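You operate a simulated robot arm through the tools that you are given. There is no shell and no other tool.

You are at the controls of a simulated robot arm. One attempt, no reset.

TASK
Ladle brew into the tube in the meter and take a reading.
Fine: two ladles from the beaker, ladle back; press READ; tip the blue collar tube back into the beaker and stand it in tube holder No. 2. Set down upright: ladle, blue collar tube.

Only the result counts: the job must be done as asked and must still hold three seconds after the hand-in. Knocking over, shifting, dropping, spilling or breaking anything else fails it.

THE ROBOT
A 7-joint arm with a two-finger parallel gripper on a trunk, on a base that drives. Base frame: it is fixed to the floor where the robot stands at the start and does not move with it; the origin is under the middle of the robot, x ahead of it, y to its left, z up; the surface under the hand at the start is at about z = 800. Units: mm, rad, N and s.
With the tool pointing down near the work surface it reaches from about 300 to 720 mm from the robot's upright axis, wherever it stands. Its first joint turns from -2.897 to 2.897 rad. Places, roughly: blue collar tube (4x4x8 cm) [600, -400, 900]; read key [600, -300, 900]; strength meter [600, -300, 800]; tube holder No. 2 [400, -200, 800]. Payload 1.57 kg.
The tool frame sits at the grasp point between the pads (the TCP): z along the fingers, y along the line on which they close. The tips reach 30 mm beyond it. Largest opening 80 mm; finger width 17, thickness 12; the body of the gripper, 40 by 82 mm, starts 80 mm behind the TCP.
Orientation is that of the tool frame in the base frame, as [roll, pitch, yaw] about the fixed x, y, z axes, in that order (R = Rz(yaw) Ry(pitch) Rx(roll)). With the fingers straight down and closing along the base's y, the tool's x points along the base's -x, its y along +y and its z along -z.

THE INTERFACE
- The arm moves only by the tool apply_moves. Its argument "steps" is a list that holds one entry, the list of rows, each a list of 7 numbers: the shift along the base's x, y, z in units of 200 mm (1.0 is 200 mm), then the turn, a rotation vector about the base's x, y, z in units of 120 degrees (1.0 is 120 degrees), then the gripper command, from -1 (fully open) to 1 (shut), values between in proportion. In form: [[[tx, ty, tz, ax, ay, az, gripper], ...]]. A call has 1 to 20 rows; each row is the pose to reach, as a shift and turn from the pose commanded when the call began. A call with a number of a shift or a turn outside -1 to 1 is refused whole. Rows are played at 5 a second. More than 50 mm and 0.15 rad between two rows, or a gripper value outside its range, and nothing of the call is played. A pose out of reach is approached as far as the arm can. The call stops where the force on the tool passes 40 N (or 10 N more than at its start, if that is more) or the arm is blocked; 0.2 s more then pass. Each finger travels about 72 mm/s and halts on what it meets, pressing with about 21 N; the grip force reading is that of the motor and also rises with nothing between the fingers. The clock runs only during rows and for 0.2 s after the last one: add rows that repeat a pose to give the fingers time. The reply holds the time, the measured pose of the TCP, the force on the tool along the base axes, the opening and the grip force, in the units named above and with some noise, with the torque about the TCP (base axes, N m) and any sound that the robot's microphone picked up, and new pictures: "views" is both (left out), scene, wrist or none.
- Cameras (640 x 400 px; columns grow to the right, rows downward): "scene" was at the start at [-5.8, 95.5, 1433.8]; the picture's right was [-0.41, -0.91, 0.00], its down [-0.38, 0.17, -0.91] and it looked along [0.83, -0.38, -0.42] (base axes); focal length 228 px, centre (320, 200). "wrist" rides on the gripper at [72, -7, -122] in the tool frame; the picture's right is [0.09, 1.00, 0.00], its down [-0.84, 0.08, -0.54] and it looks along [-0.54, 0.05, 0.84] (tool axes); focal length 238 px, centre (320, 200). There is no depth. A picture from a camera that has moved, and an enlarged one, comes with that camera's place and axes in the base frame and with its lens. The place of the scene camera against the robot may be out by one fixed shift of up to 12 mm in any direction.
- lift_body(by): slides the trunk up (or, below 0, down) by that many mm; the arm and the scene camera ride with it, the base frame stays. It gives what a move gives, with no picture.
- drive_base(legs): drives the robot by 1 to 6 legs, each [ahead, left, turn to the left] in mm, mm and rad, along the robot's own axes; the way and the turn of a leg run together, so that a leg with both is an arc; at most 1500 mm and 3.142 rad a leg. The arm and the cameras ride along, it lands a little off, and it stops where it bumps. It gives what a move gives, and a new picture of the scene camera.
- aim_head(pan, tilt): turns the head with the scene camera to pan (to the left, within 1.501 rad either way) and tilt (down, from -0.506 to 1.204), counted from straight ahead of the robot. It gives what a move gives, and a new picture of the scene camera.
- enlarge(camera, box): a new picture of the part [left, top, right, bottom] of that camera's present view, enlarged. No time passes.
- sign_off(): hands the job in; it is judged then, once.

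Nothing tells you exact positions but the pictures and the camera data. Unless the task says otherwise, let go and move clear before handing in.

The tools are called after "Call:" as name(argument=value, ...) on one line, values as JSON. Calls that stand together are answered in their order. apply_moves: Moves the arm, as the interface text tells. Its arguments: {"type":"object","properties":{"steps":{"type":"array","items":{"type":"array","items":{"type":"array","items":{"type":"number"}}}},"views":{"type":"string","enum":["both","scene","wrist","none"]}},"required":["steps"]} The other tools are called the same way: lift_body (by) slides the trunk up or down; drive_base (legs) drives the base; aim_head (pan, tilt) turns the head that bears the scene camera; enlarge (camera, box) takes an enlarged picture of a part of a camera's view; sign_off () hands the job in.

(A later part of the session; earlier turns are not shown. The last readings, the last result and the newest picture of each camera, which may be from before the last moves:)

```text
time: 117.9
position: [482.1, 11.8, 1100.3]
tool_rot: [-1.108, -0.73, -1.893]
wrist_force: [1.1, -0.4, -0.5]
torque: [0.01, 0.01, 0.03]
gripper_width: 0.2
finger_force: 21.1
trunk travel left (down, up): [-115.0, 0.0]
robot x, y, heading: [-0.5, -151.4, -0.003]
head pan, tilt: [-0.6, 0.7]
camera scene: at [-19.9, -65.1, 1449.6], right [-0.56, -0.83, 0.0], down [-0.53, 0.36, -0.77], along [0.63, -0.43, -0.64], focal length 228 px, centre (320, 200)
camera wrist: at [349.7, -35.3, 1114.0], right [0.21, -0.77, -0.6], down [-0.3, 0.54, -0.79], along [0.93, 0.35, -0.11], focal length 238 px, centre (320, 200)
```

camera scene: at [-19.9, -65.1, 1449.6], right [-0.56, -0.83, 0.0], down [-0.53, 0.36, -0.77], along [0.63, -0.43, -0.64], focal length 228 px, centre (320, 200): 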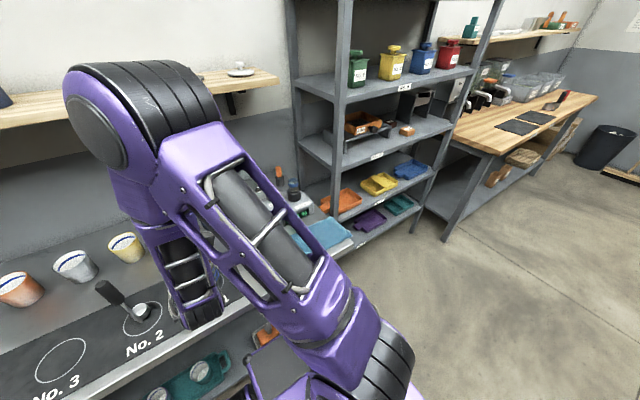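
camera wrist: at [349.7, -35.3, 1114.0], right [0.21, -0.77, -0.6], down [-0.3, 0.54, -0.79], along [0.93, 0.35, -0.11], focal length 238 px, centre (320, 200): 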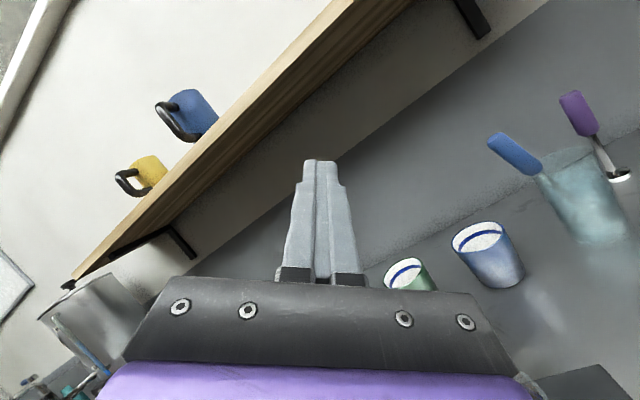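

Call:
apply_moves(steps=[[[0, 0, -0.15, 0, 0, 0, 1], [0, 0, -0.3, 0, 0, 0, 1], [0, 0, -0.45, 0, 0, 0, 1], [0, 0, -0.6, 0, 0, 0, 1], [0, 0, -0.72, 0, 0, 0, 1], [0, 0, -0.72, 0, 0, 0, 1]]], views="both")

```text
time: 119.3
position: [482.7, 11.9, 957.3]
tool_rot: [-1.11, -0.733, -1.892]
wrist_force: [-0.2, -0.6, 0.2]
torque: [-0.01, 0.02, 0.0]
gripper_width: 0.0
finger_force: 20.5
trunk travel left (down, up): [-115.0, 0.0]
robot x, y, heading: [-0.2, -151.7, 0.005]
head pan, tilt: [-0.6, 0.7]
camera scene: at [-19.7, -65.0, 1449.5], right [-0.56, -0.83, 0.0], down [-0.53, 0.36, -0.76], along [0.63, -0.43, -0.64], focal length 228 px, centre (320, 200)
camera wrist: at [350.8, -34.2, 969.4], right [0.21, -0.77, -0.6], down [-0.3, 0.54, -0.79], along [0.93, 0.34, -0.12], focal length 238 px, centre (320, 200)
```

scene: 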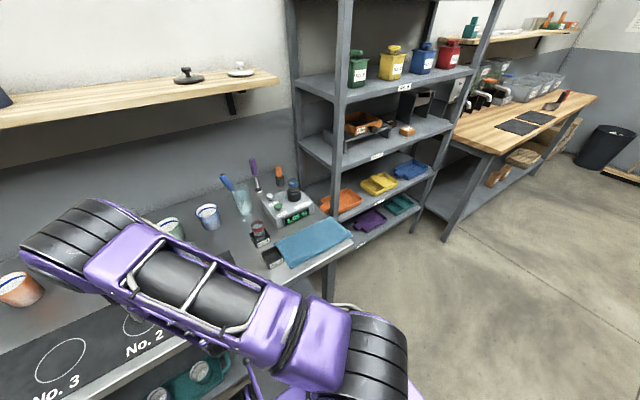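
wrist: 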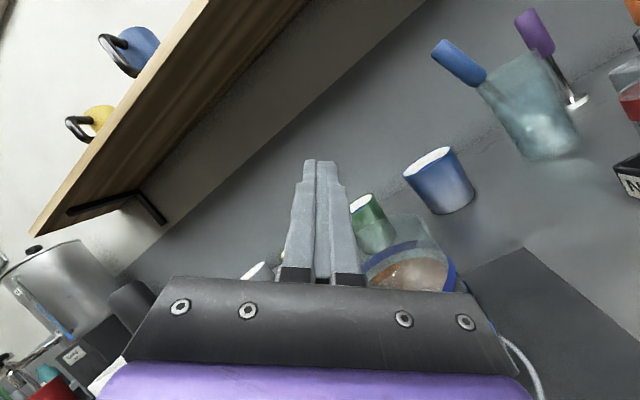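

The forward tilt works here with the arm clear of the ladle. I'll undo it and go fetch the tube.

Call:
apply_moves(steps=[[[0, 0, 0.2, 0, 0, 0, 1], [0, 0, 0.4, 0, 0.0, 0, 1], [0, 0, 0.6, 0, 0.07, 0, 1], [0, 0, 0.72, 0, 0.14, 0, 1], [0, 0, 0.72, 0, 0.21, 0, 1], [0, 0, 0.72, 0, 0.28, 0, 1], [0, 0, 0.72, 0, 0.35, 0, 1], [0, 0, 0.72, 0, 0.42, 0, 1], [0, 0, 0.72, 0, 0.49, 0, 1], [0, 0, 0.72, 0, 0.56, 0, 1], [0, 0, 0.72, 0, 0.63, 0, 1], [0, 0, 0.72, 0, 0.7, 0, 1], [0, 0, 0.72, 0, 0.77, 0, 0], [0, 0, 0.72, 0, 0.84, 0, -1], [0, 0, 0.72, 0, 0.91, 0, -1]]], views="none")

Call:
apply_moves(steps=[[[0.05, -0.15, 0, 0, 0, -0.0625, -1], [0.1, -0.3, 0, 0, 0, -0.125, -1], [0.15, -0.45, 0, 0, 0, -0.1875, -1], [0.2, -0.6, 0, 0, 0, -0.25, -1], [0.25, -0.8, 0, 0, 0, -0.3125, -1], [0.3, -1, 0, 0, 0, -0.375, -1]]], views="none")

Call:
apply_moves(steps=[[[0.09, -0.2, 0, 0, 0, 0, -1], [0.18, -0.4, 0, 0, 0, 0, -1], [0.27, -0.6, 0, 0, 0, 0, -1], [0.36, -0.8, 0, 0, 0, 0, -1], [0.44, -0.97, 0, 0, 0, 0, -1], [0.44, -0.97, 0, 0, 0, 0, -1]]], views="wrist")

Call:
enlarge(camera="wrist", box=[240, 60, 400, 160])

```text
time: 122.5
position: [480.6, 12.7, 1102.2]
tool_rot: [3.14, 0.001, -0.781]
wrist_force: [0.8, 0.6, -0.5]
torque: [0.01, 0.0, -0.03]
gripper_width: 80.1
finger_force: 0.1
trunk travel left (down, up): [-115.0, 0.0]
robot x, y, heading: [-0.5, -154.4, -0.004]
head pan, tilt: [-0.6, 0.7]
```

```text
time: 123.9
position: [542.7, -189.0, 1102.7]
tool_rot: [3.141, -0.001, -1.572]
wrist_force: [-0.2, -0.5, 0.0]
torque: [0.01, 0.0, -0.01]
gripper_width: 80.0
finger_force: 0.1
trunk travel left (down, up): [-115.0, 0.0]
robot x, y, heading: [-3.1, -153.6, -0.003]
head pan, tilt: [-0.6, 0.7]
```

```text
time: 125.3
position: [628.2, -382.8, 1102.7]
tool_rot: [-3.141, -0.001, -1.571]
wrist_force: [0.4, 0.5, -0.2]
torque: [0.01, 0.0, -0.02]
gripper_width: 79.8
finger_force: 0.0
trunk travel left (down, up): [-115.0, 0.0]
robot x, y, heading: [-3.7, -150.3, 0.004]
head pan, tilt: [-0.6, 0.7]
camera wrist: at [637.9, -455.4, 1224.5], right [-1.0, -0.09, 0.0], down [-0.08, 0.84, 0.54], along [-0.05, 0.54, -0.84], focal length 238 px, centre (320, 200)
```

wrist: 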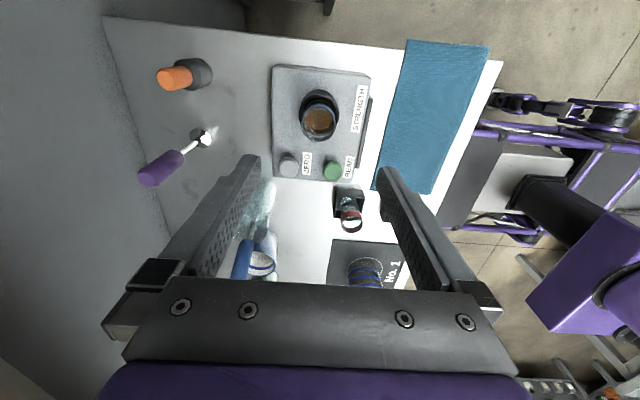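

```text
4.00 times, centred on (320, 110) of wrist
camera zoom: at [637.9, -455.4, 1224.5], right [-1.0, -0.09, 0.0], down [-0.08, 0.84, 0.54], along [-0.05, 0.54, -0.84], focal length 953 px, centre (320, 560)
```

zoom: 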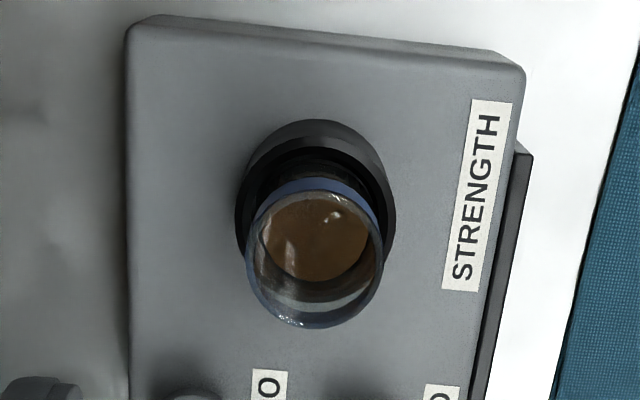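

Call:
apply_moves(steps=[[[0.0075, 0.0125, -0.2, 0, 0, 0, -1], [0.0075, 0.0125, -0.4, 0, 0, 0, -1], [0.0075, 0.0125, -0.6, 0, 0, 0, -1], [0.0075, 0.0125, -0.72, 0, 0, 0, -1], [0.0075, 0.0125, -0.8, 0, 0, 0, -1], [0.0075, 0.0125, -0.8, 0, 0, 0, -1]]], views="both")

Call:
enlarge(camera="wrist", box=[200, 60, 440, 260])

Call:
enlarge(camera="scene", box=[220, 130, 340, 230])

```text
time: 126.7
position: [630.5, -379.2, 942.2]
tool_rot: [3.139, -0.002, -1.569]
wrist_force: [-1.0, -0.2, -0.9]
torque: [-0.01, 0.03, -0.03]
gripper_width: 80.2
finger_force: 0.0
trunk travel left (down, up): [-115.0, 0.0]
robot x, y, heading: [3.1, -149.3, 0.003]
head pan, tilt: [-0.6, 0.7]
camera scene: at [-19.7, -65.0, 1449.6], right [-0.56, -0.83, 0.0], down [-0.53, 0.36, -0.76], along [0.63, -0.43, -0.64], focal length 228 px, centre (320, 200)
camera wrist: at [638.9, -452.8, 1064.8], right [-1.0, -0.09, 0.0], down [-0.08, 0.84, 0.54], along [-0.05, 0.54, -0.84], focal length 238 px, centre (320, 200)
```

scene: 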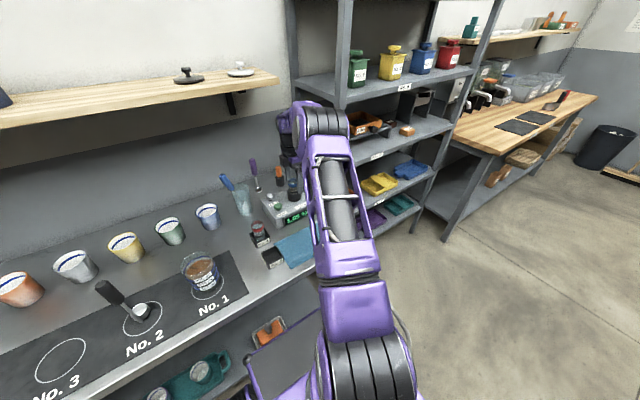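
wrist: 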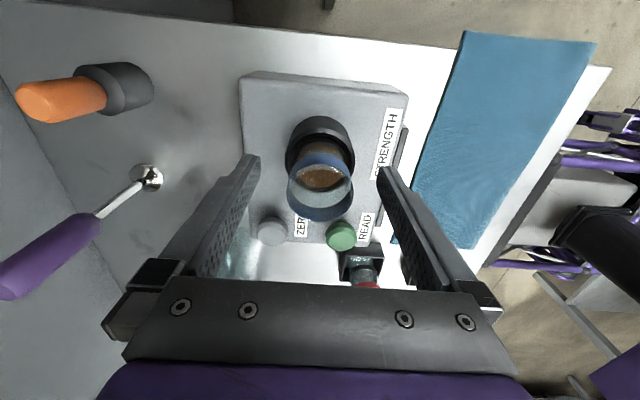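

```text
2.00 times, centred on (320, 160) of wrist
camera zoom: at [638.9, -452.8, 1064.8], right [-1.0, -0.09, 0.0], down [-0.08, 0.84, 0.54], along [-0.05, 0.54, -0.84], focal length 477 px, centre (320, 280)
```

zoom: 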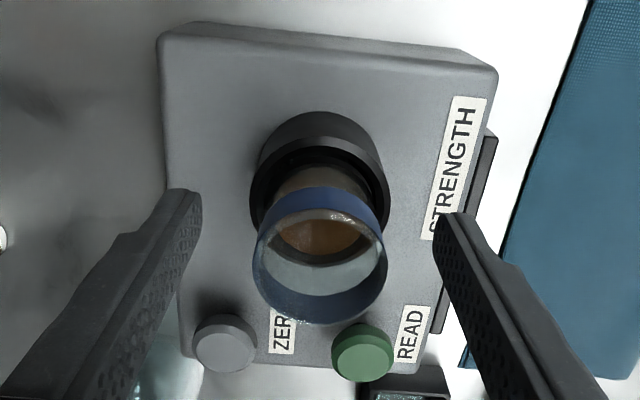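

```text
4.00 times, centred on (280, 180) of scene
camera zoom: at [-19.7, -65.0, 1449.6], right [-0.56, -0.83, 0.0], down [-0.53, 0.36, -0.76], along [0.63, -0.43, -0.64], focal length 914 px, centre (480, 280)
```

zoom: 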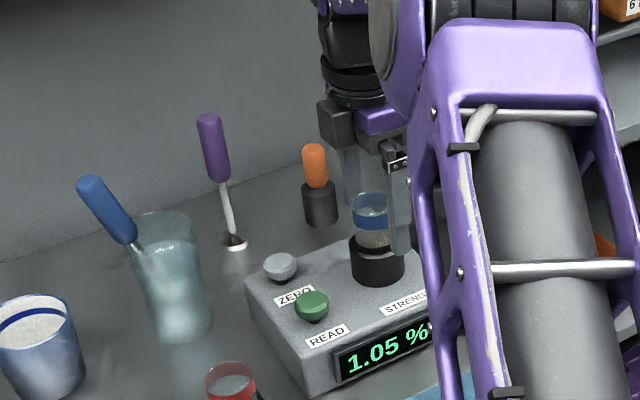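

Call:
apply_moves(steps=[[[0, 0, 0, 0, 0, 0, -0.5], [0, 0, 0, 0, 0, 0, -0.2], [0, 0, 0, 0, 0, 0, 0.1], [0, 0, 0, 0, 0, 0, 1], [0, 0, 0, 0, 0, 0, 1], [0, 0, 0, 0, 0, 0, 1]]], views="wrist")

Call:
enlarge(camera="wrist", box=[200, 60, 440, 260])

```text
time: 128.1
position: [629.1, -380.2, 942.0]
tool_rot: [-3.141, -0.003, -1.568]
wrist_force: [-0.5, 0.6, -0.1]
torque: [-0.01, 0.05, 0.04]
gripper_width: 38.9
finger_force: 21.2
trunk travel left (down, up): [-115.0, 0.0]
robot x, y, heading: [-6.2, -152.0, 0.003]
head pan, tilt: [-0.6, 0.7]
camera wrist: at [638.9, -452.8, 1065.3], right [-1.0, -0.09, 0.0], down [-0.08, 0.84, 0.54], along [-0.05, 0.54, -0.84], focal length 238 px, centre (320, 200)
```

wrist: 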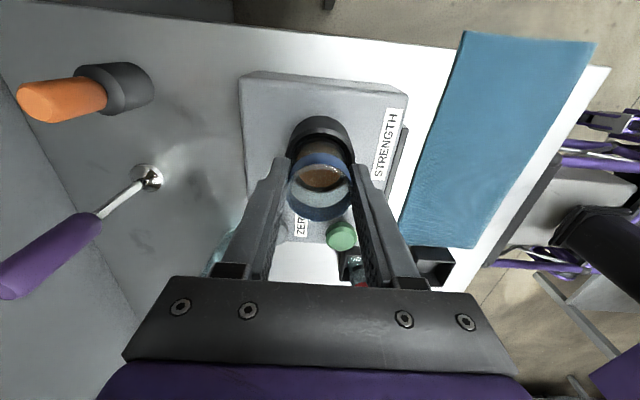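

```text
2.00 times, centred on (320, 160) of wrist
camera zoom: at [638.9, -452.8, 1065.3], right [-1.0, -0.09, 0.0], down [-0.08, 0.84, 0.54], along [-0.05, 0.54, -0.84], focal length 477 px, centre (320, 280)
```

zoom: 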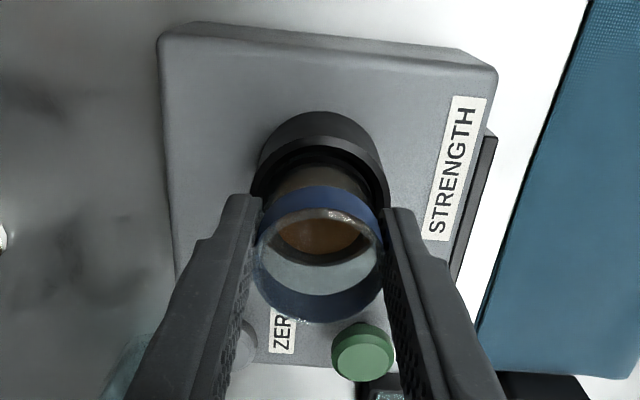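

Call:
apply_moves(steps=[[[0, 0, 0.03, 0, 0, 0, 1], [0, 0, 0.07, 0, 0, 0, 1], [0, 0, 0.12, 0, 0, 0, 1], [0, 0, 0.18, 0, 0, 0, 1], [0, 0, 0.25, 0, 0, 0, 1], [0, 0, 0.32, 0, 0, 0, 1], [0, 0, 0.4, 0, 0, 0, 1], [0, 0, 0.48, 0, 0, 0, 1], [0, 0, 0.54, 0, 0, 0, 1], [0, 0, 0.58, 0, 0, 0, 1], [0, 0, 0.6, 0, 0, 0, 1], [0, 0, 0.6, 0, 0, 0, 1]]], views="both")

Call:
enlarge(camera="wrist", box=[200, 60, 440, 260])

Call:
enlarge(camera="scene", box=[220, 110, 340, 210])

```text
time: 130.7
position: [631.2, -380.8, 1060.9]
tool_rot: [-3.141, -0.002, -1.57]
wrist_force: [-0.4, 0.0, -0.9]
torque: [0.03, -0.03, -0.01]
gripper_width: 39.0
finger_force: 20.8
trunk travel left (down, up): [-115.0, 0.0]
robot x, y, heading: [2.3, -150.2, 0.003]
head pan, tilt: [-0.6, 0.7]
camera scene: at [-19.7, -65.0, 1449.6], right [-0.56, -0.83, 0.0], down [-0.53, 0.36, -0.76], along [0.63, -0.43, -0.64], focal length 228 px, centre (320, 200)
camera wrist: at [639.3, -452.7, 1184.0], right [-1.0, -0.09, 0.0], down [-0.08, 0.84, 0.54], along [-0.05, 0.54, -0.84], focal length 238 px, centre (320, 200)
```

scene: 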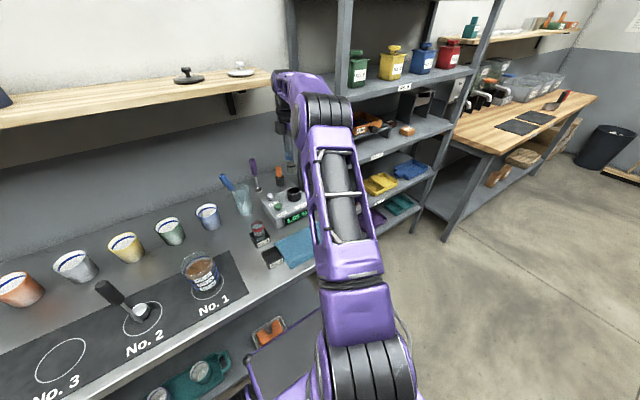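
wrist: 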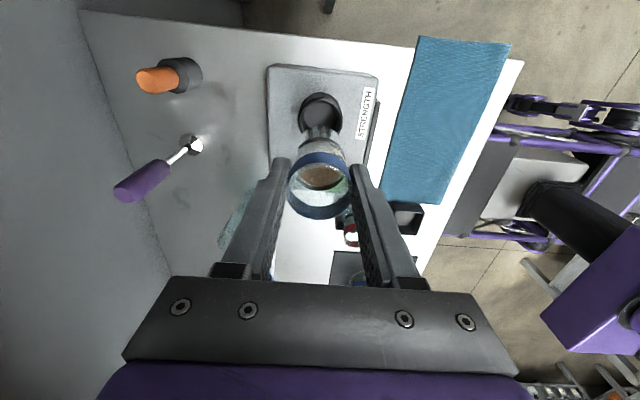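

```text
2.00 times, centred on (320, 160) of wrist
camera zoom: at [639.3, -452.7, 1184.0], right [-1.0, -0.09, 0.0], down [-0.08, 0.84, 0.54], along [-0.05, 0.54, -0.84], focal length 477 px, centre (320, 280)
```

zoom: 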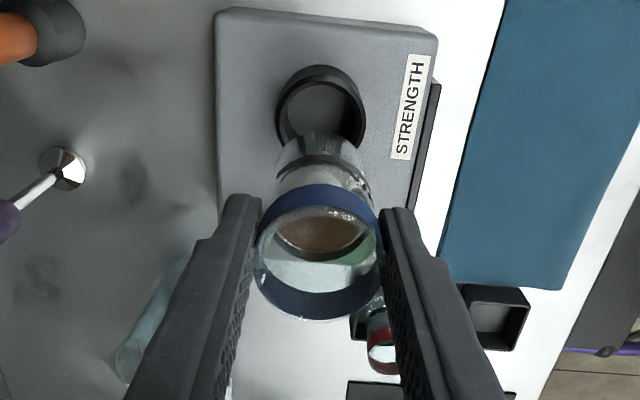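

```text
4.00 times, centred on (280, 160) of scene
camera zoom: at [-19.7, -65.0, 1449.6], right [-0.56, -0.83, 0.0], down [-0.53, 0.36, -0.76], along [0.63, -0.43, -0.64], focal length 914 px, centre (480, 360)
```

zoom: 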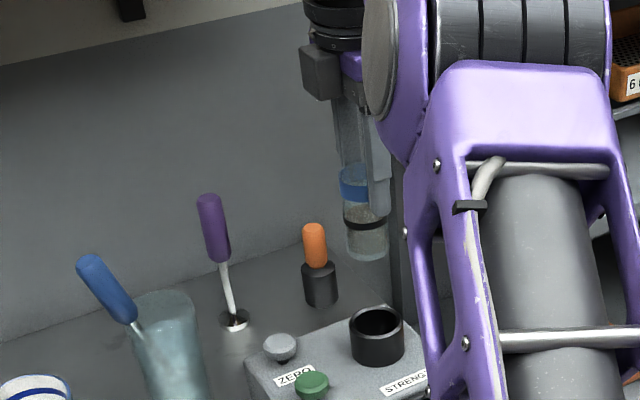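

The tube is lifted cleanly. I'll carry it level to the beaker while turning 45°.

Call:
apply_moves(steps=[[[-0.01, 0.03, 0, 0, 0, 0.005, 1], [-0.03, 0.09, 0, 0, 0, 0.015, 1], [-0.06, 0.18, 0, 0, 0, 0.035, 1], [-0.095, 0.28, 0, 0, 0, 0.055, 1], [-0.13, 0.38, 0, 0, 0, 0.075, 1], [-0.165, 0.48, 0, 0, 0, 0.095, 1], [-0.2, 0.58, 0, 0, 0, 0.115, 1], [-0.235, 0.68, 0, 0, 0, 0.135, 1], [-0.265, 0.78, 0, 0, 0, 0.155, 1], [-0.295, 0.87, 0, 0, 0, 0.17, 1], [-0.315, 0.94, 0, 0, 0, 0.18, 1], [-0.3275, 0.9825, 0, 0, 0, 0.1875, 1]]], views="none")

Call:
apply_moves(steps=[[[-0.01, 0.03, 0, 0, 0, 0.005, 1], [-0.03, 0.09, 0, 0, 0, 0.015, 1], [-0.06, 0.18, 0, 0, 0, 0.035, 1], [-0.095, 0.28, 0, 0, 0, 0.055, 1], [-0.13, 0.38, 0, 0, 0, 0.075, 1], [-0.165, 0.48, 0, 0, 0, 0.095, 1], [-0.2, 0.58, 0, 0, 0, 0.115, 1], [-0.235, 0.68, 0, 0, 0, 0.135, 1], [-0.265, 0.78, 0, 0, 0, 0.155, 1], [-0.295, 0.87, 0, 0, 0, 0.17, 1], [-0.315, 0.94, 0, 0, 0, 0.18, 1], [-0.3275, 0.9825, 0, 0, 0, 0.1875, 1], [-0.3275, 0.9825, 0, 0, 0, 0.1875, 1]]], views="both")

Call:
enlarge(camera="wrist", box=[200, 40, 440, 240])

```text
time: 133.3
position: [565.0, -184.0, 1062.1]
tool_rot: [-3.14, -0.002, -1.176]
wrist_force: [-0.3, -0.1, -0.4]
torque: [0.03, 0.0, 0.0]
gripper_width: 38.9
finger_force: 21.0
trunk travel left (down, up): [-115.0, 0.0]
robot x, y, heading: [2.8, -154.3, -0.002]
head pan, tilt: [-0.6, 0.7]
```

```text
time: 136.1
position: [499.9, 11.9, 1062.2]
tool_rot: [3.14, -0.001, -0.782]
wrist_force: [-0.7, 0.2, -0.6]
torque: [-0.02, 0.01, 0.01]
gripper_width: 38.8
finger_force: 20.9
trunk travel left (down, up): [-115.0, 0.0]
robot x, y, heading: [2.5, -150.3, 0.0]
head pan, tilt: [-0.6, 0.7]
camera scene: at [-19.7, -65.0, 1449.5], right [-0.56, -0.83, 0.0], down [-0.53, 0.36, -0.76], along [0.63, -0.43, -0.64], focal length 228 px, centre (320, 200)
camera wrist: at [556.7, -33.6, 1185.4], right [-0.64, -0.77, 0.0], down [-0.65, 0.54, 0.54], along [-0.42, 0.34, -0.84], focal length 238 px, centre (320, 200)
```

scene: 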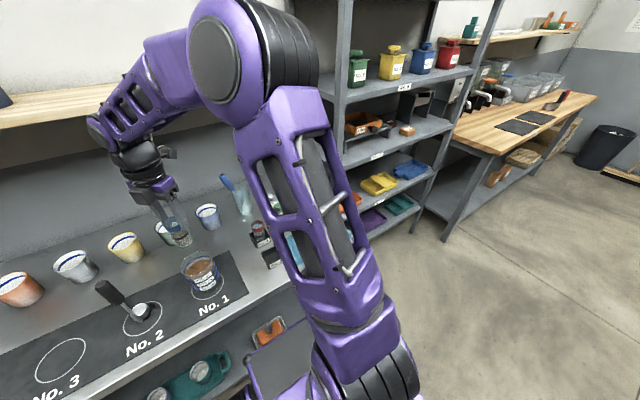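
wrist: 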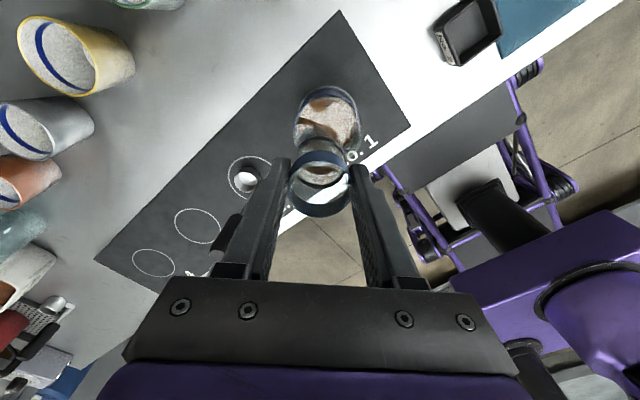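

```text
2.00 times, centred on (320, 140) of wrist
camera zoom: at [556.7, -33.6, 1185.4], right [-0.64, -0.77, 0.0], down [-0.65, 0.54, 0.54], along [-0.42, 0.34, -0.84], focal length 477 px, centre (320, 320)
```

zoom: 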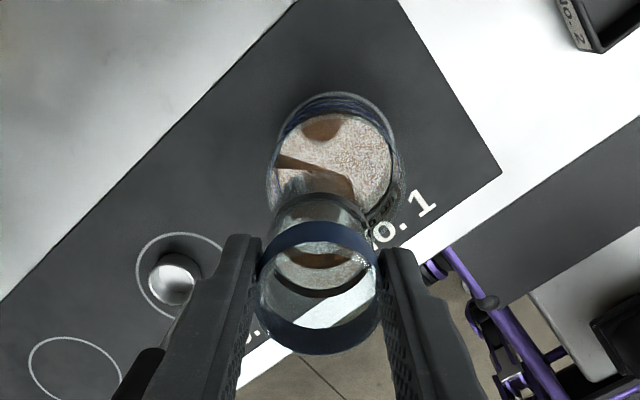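

Call:
apply_moves(steps=[[[0.023, 0, -0.03, 0, -0.0667, 0, 1], [0.0215, 0, -0.065, 0, -0.1333, 0, 1], [0.018, 0, -0.115, 0, -0.2, 0, 1], [0.013, 0, -0.175, 0, -0.2667, 0, 1], [0.006, 0, -0.235, 0, -0.3333, 0, 1], [-0.0025, 0, -0.295, 0, -0.4, 0, 1]]], views="both")

Call:
enlarge(camera="wrist", box=[200, 60, 440, 260])

Call:
enlarge(camera="scene", box=[110, 180, 250, 310])

```text
time: 137.5
position: [499.1, 11.7, 1002.2]
tool_rot: [-2.48, -0.556, -0.981]
wrist_force: [-0.3, 1.3, -1.7]
torque: [-0.02, 0.01, -0.04]
gripper_width: 39.0
finger_force: 21.4
trunk travel left (down, up): [-115.0, 0.0]
robot x, y, heading: [-0.1, -153.5, 0.0]
head pan, tilt: [-0.6, 0.7]
camera scene: at [-19.6, -65.0, 1449.6], right [-0.56, -0.83, 0.0], down [-0.53, 0.36, -0.76], along [0.63, -0.43, -0.64], focal length 228 px, centre (320, 200)
camera wrist: at [447.8, -34.3, 1125.9], right [-0.43, -0.77, -0.47], down [-0.83, 0.54, -0.12], along [0.34, 0.34, -0.87], focal length 238 px, centre (320, 200)
```

scene: 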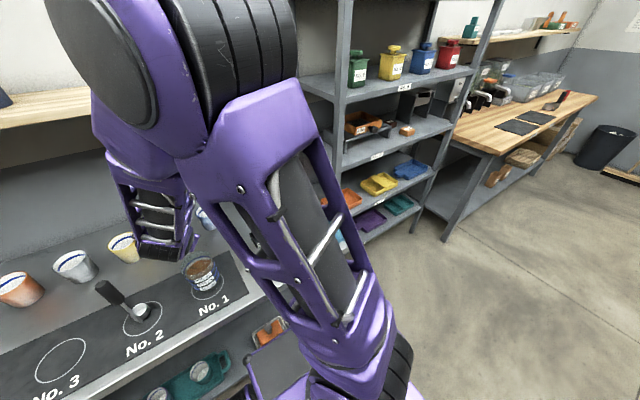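
wrist: 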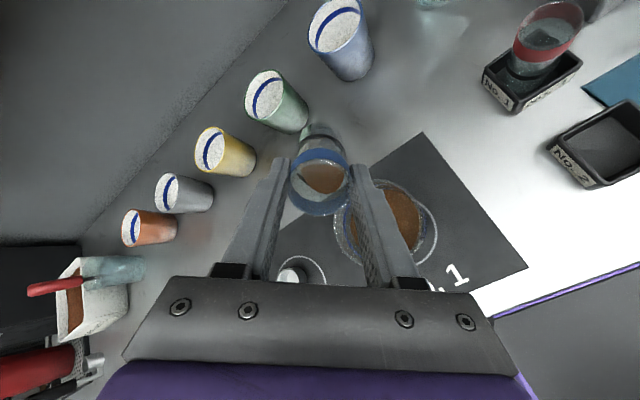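

```text
2.00 times, centred on (320, 160) of wrist
camera zoom: at [447.8, -34.3, 1125.9], right [-0.43, -0.77, -0.47], down [-0.83, 0.54, -0.12], along [0.34, 0.34, -0.87], focal length 477 px, centre (320, 280)
```

zoom: 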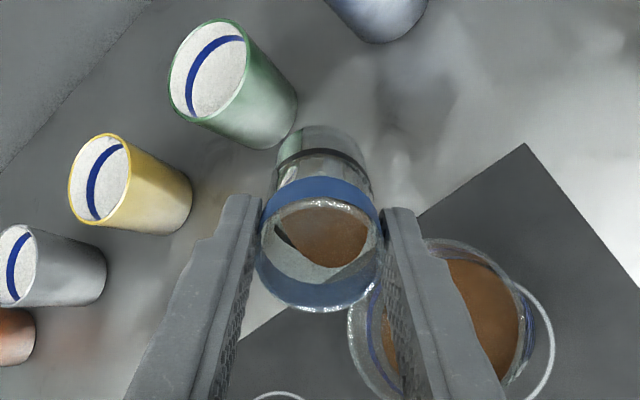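

```text
3.08 times, centred on (180, 245) of scene
camera zoom: at [-19.6, -65.0, 1449.6], right [-0.56, -0.83, 0.0], down [-0.53, 0.36, -0.76], along [0.63, -0.43, -0.64], focal length 703 px, centre (751, 62)
```

zoom: 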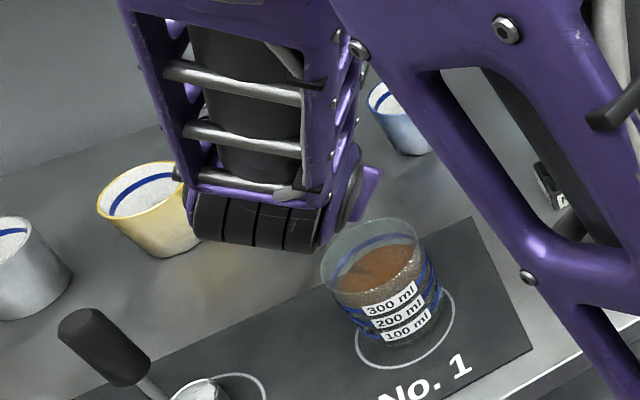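

Call:
apply_moves(steps=[[[-0.005, 0, -0.03, 0, -0.0333, 0, 1], [-0.0095, 0, -0.06, 0, -0.0667, 0, 1], [-0.0155, 0, -0.085, 0, -0.1, 0, 1], [-0.021, 0, -0.11, 0, -0.1333, 0, 1], [-0.027, 0, -0.135, 0, -0.1667, 0, 1], [-0.033, 0, -0.16, 0, -0.2, 0, 1], [-0.0395, 0, -0.18, 0, -0.2333, 0, 1], [-0.0455, 0, -0.2, 0, -0.2667, 0, 1], [-0.0525, 0, -0.215, 0, -0.3, 0, 1], [-0.059, 0, -0.225, 0, -0.3333, 0, 1], [-0.066, 0, -0.225, 0, -0.3667, 0, 1], [-0.0725, 0, -0.225, 0, -0.4, 0, 1], [-0.0795, 0, -0.2175, 0, -0.4333, 0, 1], [-0.086, 0, -0.205, 0, -0.4667, 0, 1], [-0.09, 0, -0.195, 0, -0.5, 0, 1], [-0.09, 0, -0.195, 0, -0.5, 0, 1], [-0.09, 0, -0.195, 0, -0.5, 0, 1], [-0.09, 0, -0.195, 0, -0.5, 0, 1], [-0.09, 0, -0.195, 0, -0.5, 0, 1]]], views="both")

Call:
enlarge(camera="wrist", box=[220, 100, 480, 300])

```text
time: 141.5
position: [480.4, 12.0, 964.3]
tool_rot: [-1.137, -0.738, -1.872]
wrist_force: [0.4, 1.0, -0.2]
torque: [0.0, -0.02, -0.04]
gripper_width: 38.7
finger_force: 20.9
trunk travel left (down, up): [-115.0, 0.0]
robot x, y, heading: [1.7, -150.7, 0.005]
head pan, tilt: [-0.6, 0.7]
camera scene: at [-19.7, -65.0, 1449.6], right [-0.56, -0.83, 0.0], down [-0.53, 0.36, -0.76], along [0.63, -0.43, -0.64], focal length 228 px, centre (320, 200)
camera wrist: at [349.6, -34.0, 979.8], right [0.2, -0.77, -0.61], down [-0.31, 0.54, -0.78], along [0.93, 0.34, -0.14], focal length 238 px, centre (320, 200)
```

scene: 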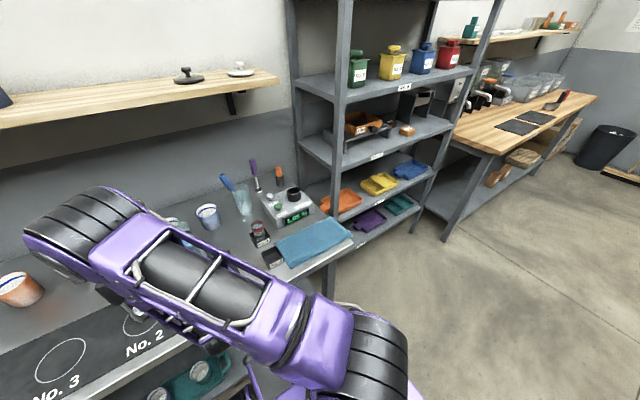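
wrist: 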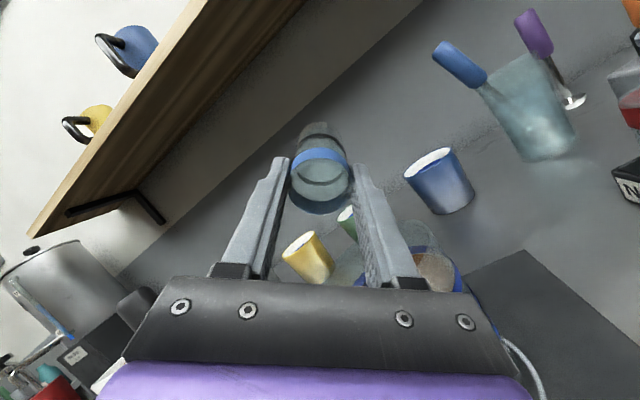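

```text
2.00 times, centred on (350, 200) of wrist
camera zoom: at [349.6, -34.0, 979.8], right [0.2, -0.77, -0.61], down [-0.31, 0.54, -0.78], along [0.93, 0.34, -0.14], focal length 477 px, centre (260, 200)
```

zoom: 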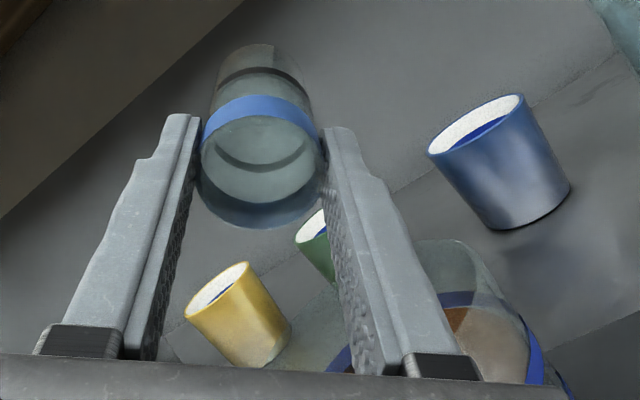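

The tube is empty and the brew is back in the beaker. I'll untilt and head for holder No. 2.

Call:
apply_moves(steps=[[[0, 0, 0.1, 0, 0, 0, 1], [0.01, 0, 0.2, 0, 0.06, 0, 1], [0.02, 0, 0.3, 0, 0.12, 0, 1], [0.03, 0, 0.4, 0, 0.18, 0, 1], [0.04, 0, 0.5, 0, 0.24, 0, 1], [0.05, 0, 0.55, 0, 0.3, 0, 1], [0.06, 0, 0.6, 0, 0.36, 0, 1], [0.07, 0, 0.6, 0, 0.42, 0, 1], [0.08, 0, 0.6, 0, 0.48, 0, 1], [0.09, 0, 0.6, 0, 0.54, 0, 1], [0.09, 0, 0.6, 0, 0.6, 0, 1], [0.09, 0, 0.6, 0, 0.66, 0, 1], [0.09, 0, 0.6, 0, 0.72, 0, 1], [0.09, 0, 0.6, 0, 0.78, 0, 1], [0.09, 0, 0.6, 0, 0.84, 0, 1], [0.09, 0, 0.6, 0, 0.9, 0, 1]]], views="both")

Call:
enlarge(camera="wrist", box=[200, 40, 440, 240])

Call:
enlarge(camera="scene", box=[110, 180, 310, 310])

```text
time: 144.9
position: [500.5, 12.7, 1083.5]
tool_rot: [3.139, 0.0, -0.782]
wrist_force: [-0.2, 0.3, -0.3]
torque: [0.02, -0.02, 0.03]
gripper_width: 38.9
finger_force: 21.1
trunk travel left (down, up): [-115.0, 0.0]
robot x, y, heading: [-0.5, -149.5, 0.004]
head pan, tilt: [-0.6, 0.7]
camera scene: at [-19.7, -65.0, 1449.6], right [-0.56, -0.83, 0.0], down [-0.53, 0.36, -0.76], along [0.63, -0.43, -0.64], focal length 228 px, centre (320, 200)
camera wrist: at [557.0, -34.4, 1206.2], right [-0.64, -0.77, 0.0], down [-0.65, 0.54, 0.54], along [-0.42, 0.34, -0.84], focal length 238 px, centre (320, 200)
```

scene: 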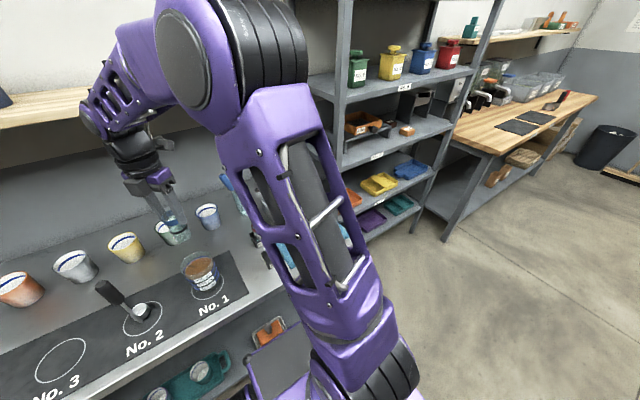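
wrist: 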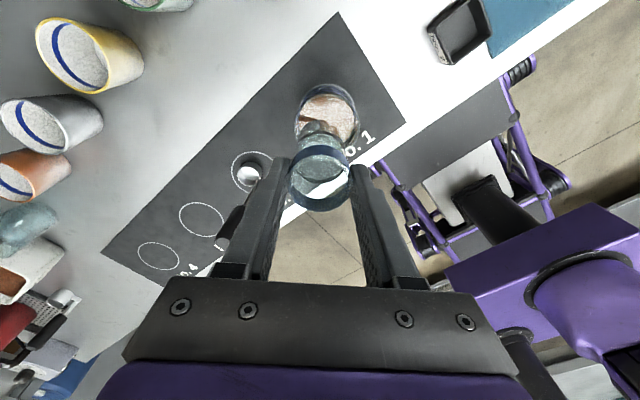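

```text
2.00 times, centred on (320, 140) of wrist
camera zoom: at [557.0, -34.4, 1206.2], right [-0.64, -0.77, 0.0], down [-0.65, 0.54, 0.54], along [-0.42, 0.34, -0.84], focal length 477 px, centre (320, 320)
```

zoom: 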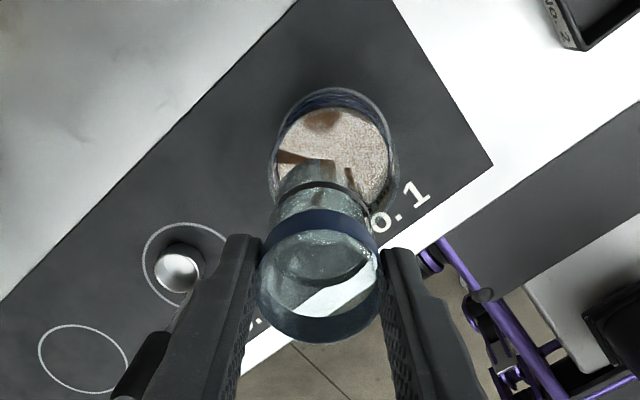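

```text
3.08 times, centred on (210, 245) of scene
camera zoom: at [-19.7, -65.0, 1449.6], right [-0.56, -0.83, 0.0], down [-0.53, 0.36, -0.76], along [0.63, -0.43, -0.64], focal length 703 px, centre (658, 62)
```

zoom: 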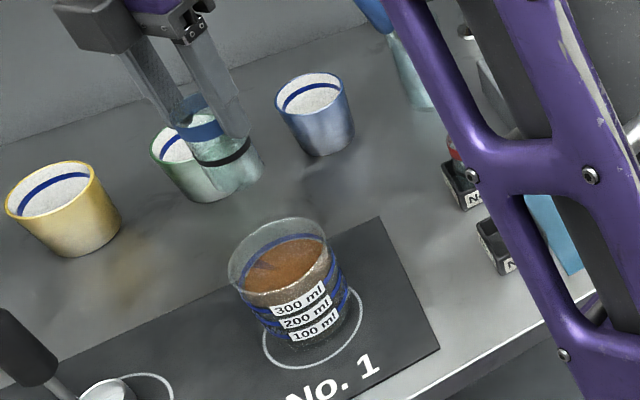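

Call:
apply_moves(steps=[[[-0.03, -0.12, 0, 0, 0, -0.05, 1], [-0.06, -0.24, 0, 0, 0, -0.1, 1], [-0.09, -0.36, 0, 0, 0, -0.15, 1], [-0.12, -0.48, 0, 0, 0, -0.2, 1], [-0.15, -0.6, 0, 0, 0, -0.25, 1], [-0.18, -0.7, 0, 0, 0, -0.3, 1], [-0.22, -0.8, 0, 0, 0, -0.34, 1], [-0.255, -0.85, 0, 0, 0, -0.375, 1], [-0.255, -0.85, 0, 0, 0, -0.375, 1]]], views="wrist")

Call:
enlarge(camera="wrist", box=[240, 20, 400, 120])

Call:
enlarge(camera="wrist", box=[200, 60, 440, 260])

```text
time: 146.9
position: [448.4, -159.2, 1082.8]
tool_rot: [3.14, 0.0, -1.57]
wrist_force: [0.3, 0.4, -1.4]
torque: [-0.02, 0.01, 0.03]
gripper_width: 39.1
finger_force: 21.4
trunk travel left (down, up): [-115.0, 0.0]
robot x, y, heading: [-1.9, -150.8, 0.004]
head pan, tilt: [-0.6, 0.7]
camera wrist: at [456.8, -230.7, 1206.2], right [-1.0, -0.09, 0.0], down [-0.08, 0.84, 0.54], along [-0.05, 0.54, -0.84], focal length 238 px, centre (320, 200)
```

wrist: 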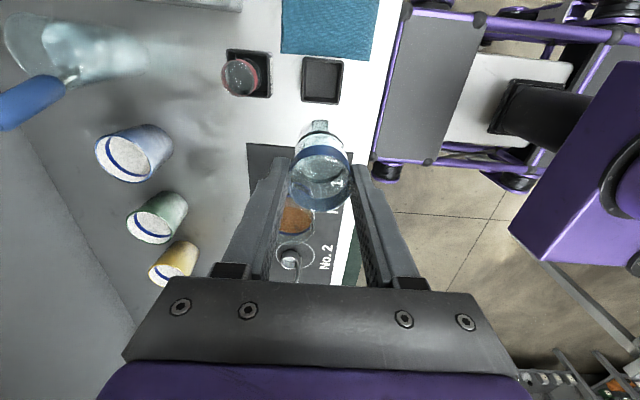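

```text
4.00 times, centred on (320, 70) of wrist
camera zoom: at [456.8, -230.7, 1206.2], right [-1.0, -0.09, 0.0], down [-0.08, 0.84, 0.54], along [-0.05, 0.54, -0.84], focal length 953 px, centre (320, 720)
```

zoom: 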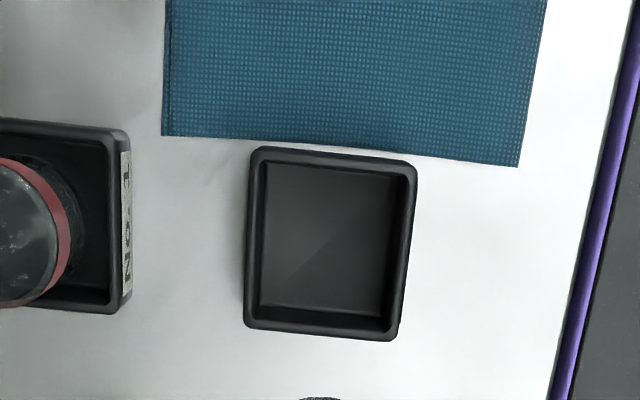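

```text
2.00 times, centred on (320, 160) of wrist
camera zoom: at [456.8, -230.7, 1206.2], right [-1.0, -0.09, 0.0], down [-0.08, 0.84, 0.54], along [-0.05, 0.54, -0.84], focal length 477 px, centre (320, 280)
```

zoom: 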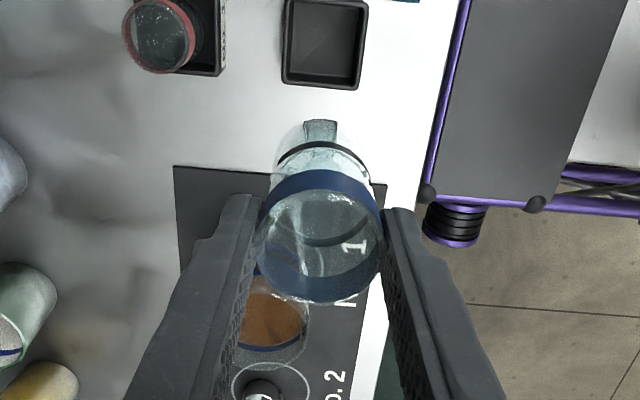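

Call:
enlarge(camera="wrist", box=[260, 100, 380, 220])

Call:
enlarge(camera="scene", box=[180, 130, 330, 260])

```text
3.33 times, centred on (320, 160) of wrist
camera zoom: at [456.8, -230.7, 1206.2], right [-1.0, -0.09, 0.0], down [-0.08, 0.84, 0.54], along [-0.05, 0.54, -0.84], focal length 794 px, centre (320, 333)
```

zoom: 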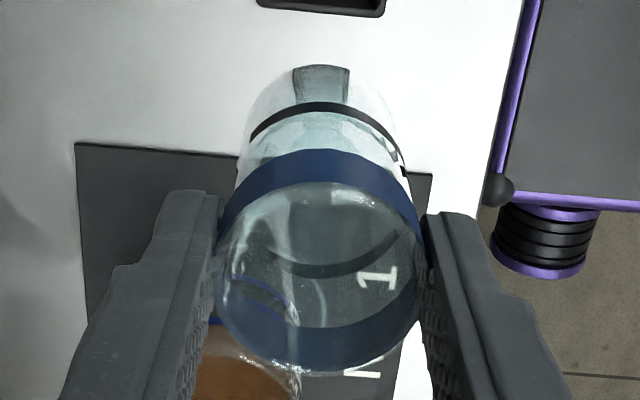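

```text
3.08 times, centred on (255, 195) of scene
camera zoom: at [-19.8, -65.0, 1449.6], right [-0.56, -0.83, 0.0], down [-0.53, 0.36, -0.76], along [0.63, -0.43, -0.64], focal length 703 px, centre (520, 215)
```

zoom: 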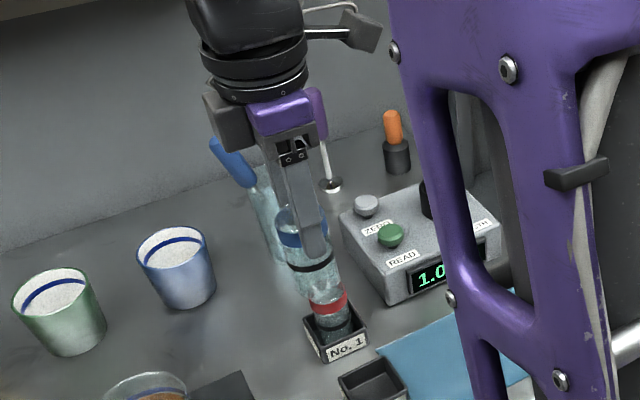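

Holder No. 2 is centred at about (449, −188.5) with its top at z≈826, and the tube hangs vertical in the grip. I'll move over it and lower to just above the opening.

Call:
apply_moves(steps=[[[0, -0.08, -0.1, 0, 0, 0, 1], [0, -0.1515, -0.25, 0, 0, 0, 1], [0, -0.1515, -0.45, 0, 0, 0, 1], [0, -0.1515, -0.62, 0, 0, 0, 1], [0, -0.1515, -0.74, 0, 0, 0, 1], [0, -0.1515, -0.8, 0, 0, 0, 1], [0, -0.1515, -0.8, 0, 0, 0, 1]]], views="both")

Call:
enlarge(camera="wrist", box=[240, 60, 400, 190])

Call:
enlarge(camera="scene", box=[200, 180, 330, 300])

```text
time: 148.5
position: [448.9, -188.2, 923.0]
tool_rot: [-3.14, -0.002, -1.57]
wrist_force: [-1.6, -0.3, -0.8]
torque: [0.0, 0.04, 0.0]
gripper_width: 39.0
finger_force: 21.0
trunk travel left (down, up): [-115.0, 0.0]
robot x, y, heading: [-0.0, -151.4, 0.004]
head pan, tilt: [-0.6, 0.7]
camera scene: at [-19.7, -65.0, 1449.6], right [-0.56, -0.83, 0.0], down [-0.53, 0.36, -0.76], along [0.63, -0.43, -0.64], focal length 228 px, centre (320, 200)
camera wrist: at [456.8, -261.3, 1045.2], right [-1.0, -0.09, 0.0], down [-0.08, 0.84, 0.54], along [-0.05, 0.54, -0.84], focal length 238 px, centre (320, 200)
```

scene: 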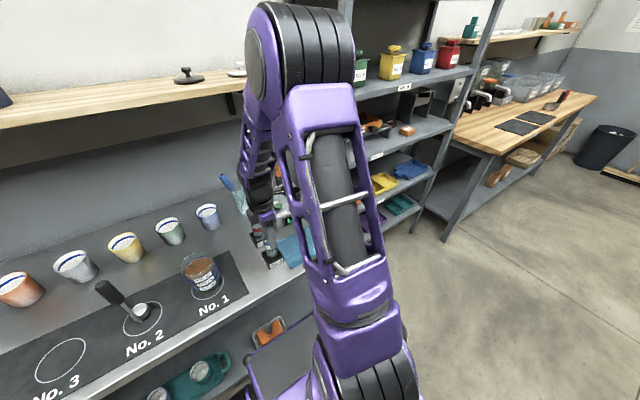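
wrist: 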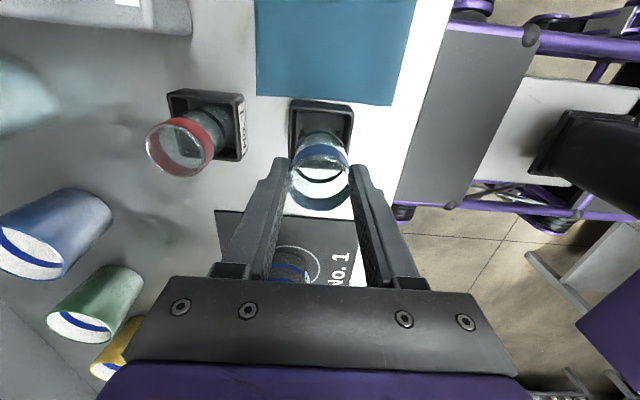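

```text
3.08 times, centred on (320, 125) of wrist
camera zoom: at [456.8, -261.3, 1045.2], right [-1.0, -0.09, 0.0], down [-0.08, 0.84, 0.54], along [-0.05, 0.54, -0.84], focal length 733 px, centre (320, 431)
```

zoom: 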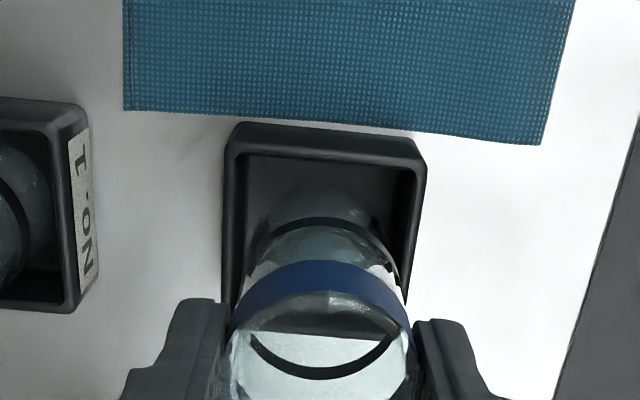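

```text
3.33 times, centred on (265, 240) of scene
camera zoom: at [-19.7, -65.0, 1449.6], right [-0.56, -0.83, 0.0], down [-0.53, 0.36, -0.76], along [0.63, -0.43, -0.64], focal length 761 px, centre (503, 67)
```

zoom: 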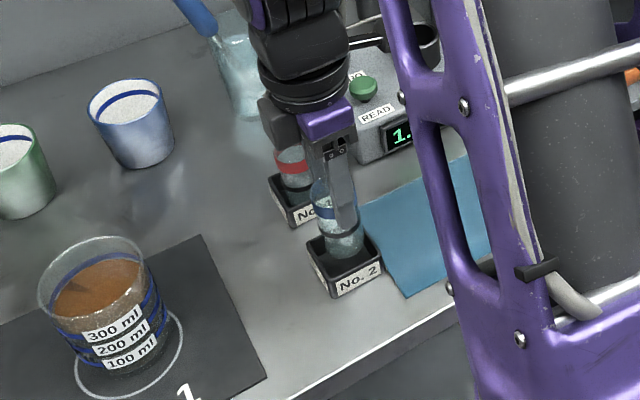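

Call:
apply_moves(steps=[[[-0.006, 0, -0.05, 0, 0, 0, 1], [-0.006, 0, -0.1, 0, 0, 0, 1], [-0.006, 0, -0.14, 0, 0, 0, 1], [-0.006, 0, -0.14, 0, 0, 0, 1]]], views="wrist")

Call:
enlarge(camera="wrist", box=[240, 60, 400, 190])

```text
time: 149.5
position: [446.8, -187.0, 895.6]
tool_rot: [3.141, -0.002, -1.57]
wrist_force: [0.1, 0.0, -0.8]
torque: [0.03, 0.04, 0.03]
gripper_width: 38.8
finger_force: 21.3
trunk travel left (down, up): [-115.0, 0.0]
robot x, y, heading: [-1.7, -150.0, -0.003]
head pan, tilt: [-0.6, 0.7]
camera wrist: at [456.1, -260.4, 1017.8], right [-1.0, -0.09, 0.0], down [-0.08, 0.84, 0.54], along [-0.05, 0.54, -0.84], focal length 238 px, centre (320, 200)
```

wrist: 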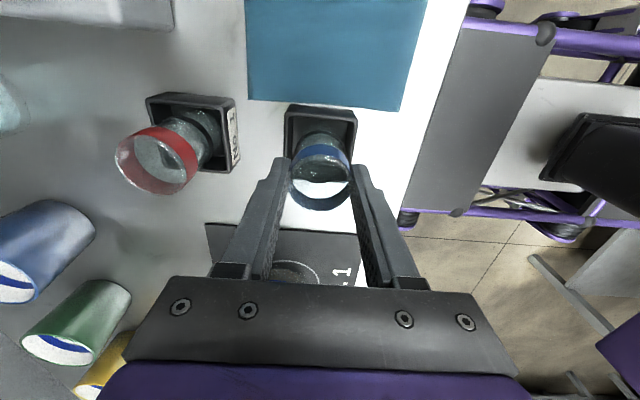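

```text
3.08 times, centred on (320, 125) of wrist
camera zoom: at [456.1, -260.4, 1017.8], right [-1.0, -0.09, 0.0], down [-0.08, 0.84, 0.54], along [-0.05, 0.54, -0.84], focal length 733 px, centre (320, 431)
```

zoom: 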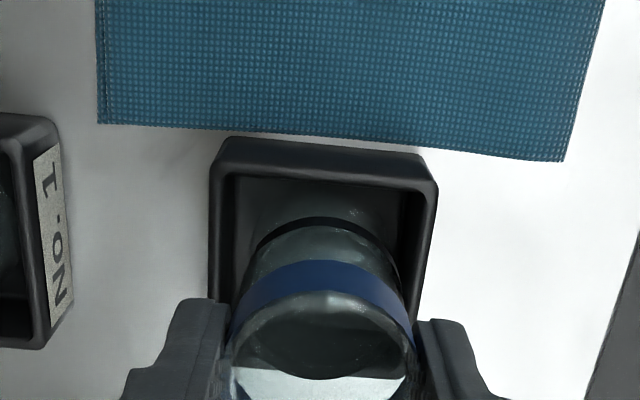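

Call:
apply_moves(steps=[[[0, 0, -0.015, 0, 0, 0, 1], [0, 0, -0.03, 0, 0, 0, 1], [0, 0, -0.04, 0, 0, 0, 1], [0, 0, -0.045, 0, 0, 0, 1], [0, 0, -0.045, 0, 0, 0, 1]]], views="none")

```text
time: 150.7
position: [448.2, -187.3, 886.4]
tool_rot: [-3.14, -0.002, -1.569]
wrist_force: [1.5, -3.7, 10.5]
torque: [-0.14, -0.13, -0.01]
gripper_width: 39.3
finger_force: 20.9
trunk travel left (down, up): [-115.0, 0.0]
robot x, y, heading: [-2.4, -149.9, 0.001]
head pan, tilt: [-0.6, 0.7]
```

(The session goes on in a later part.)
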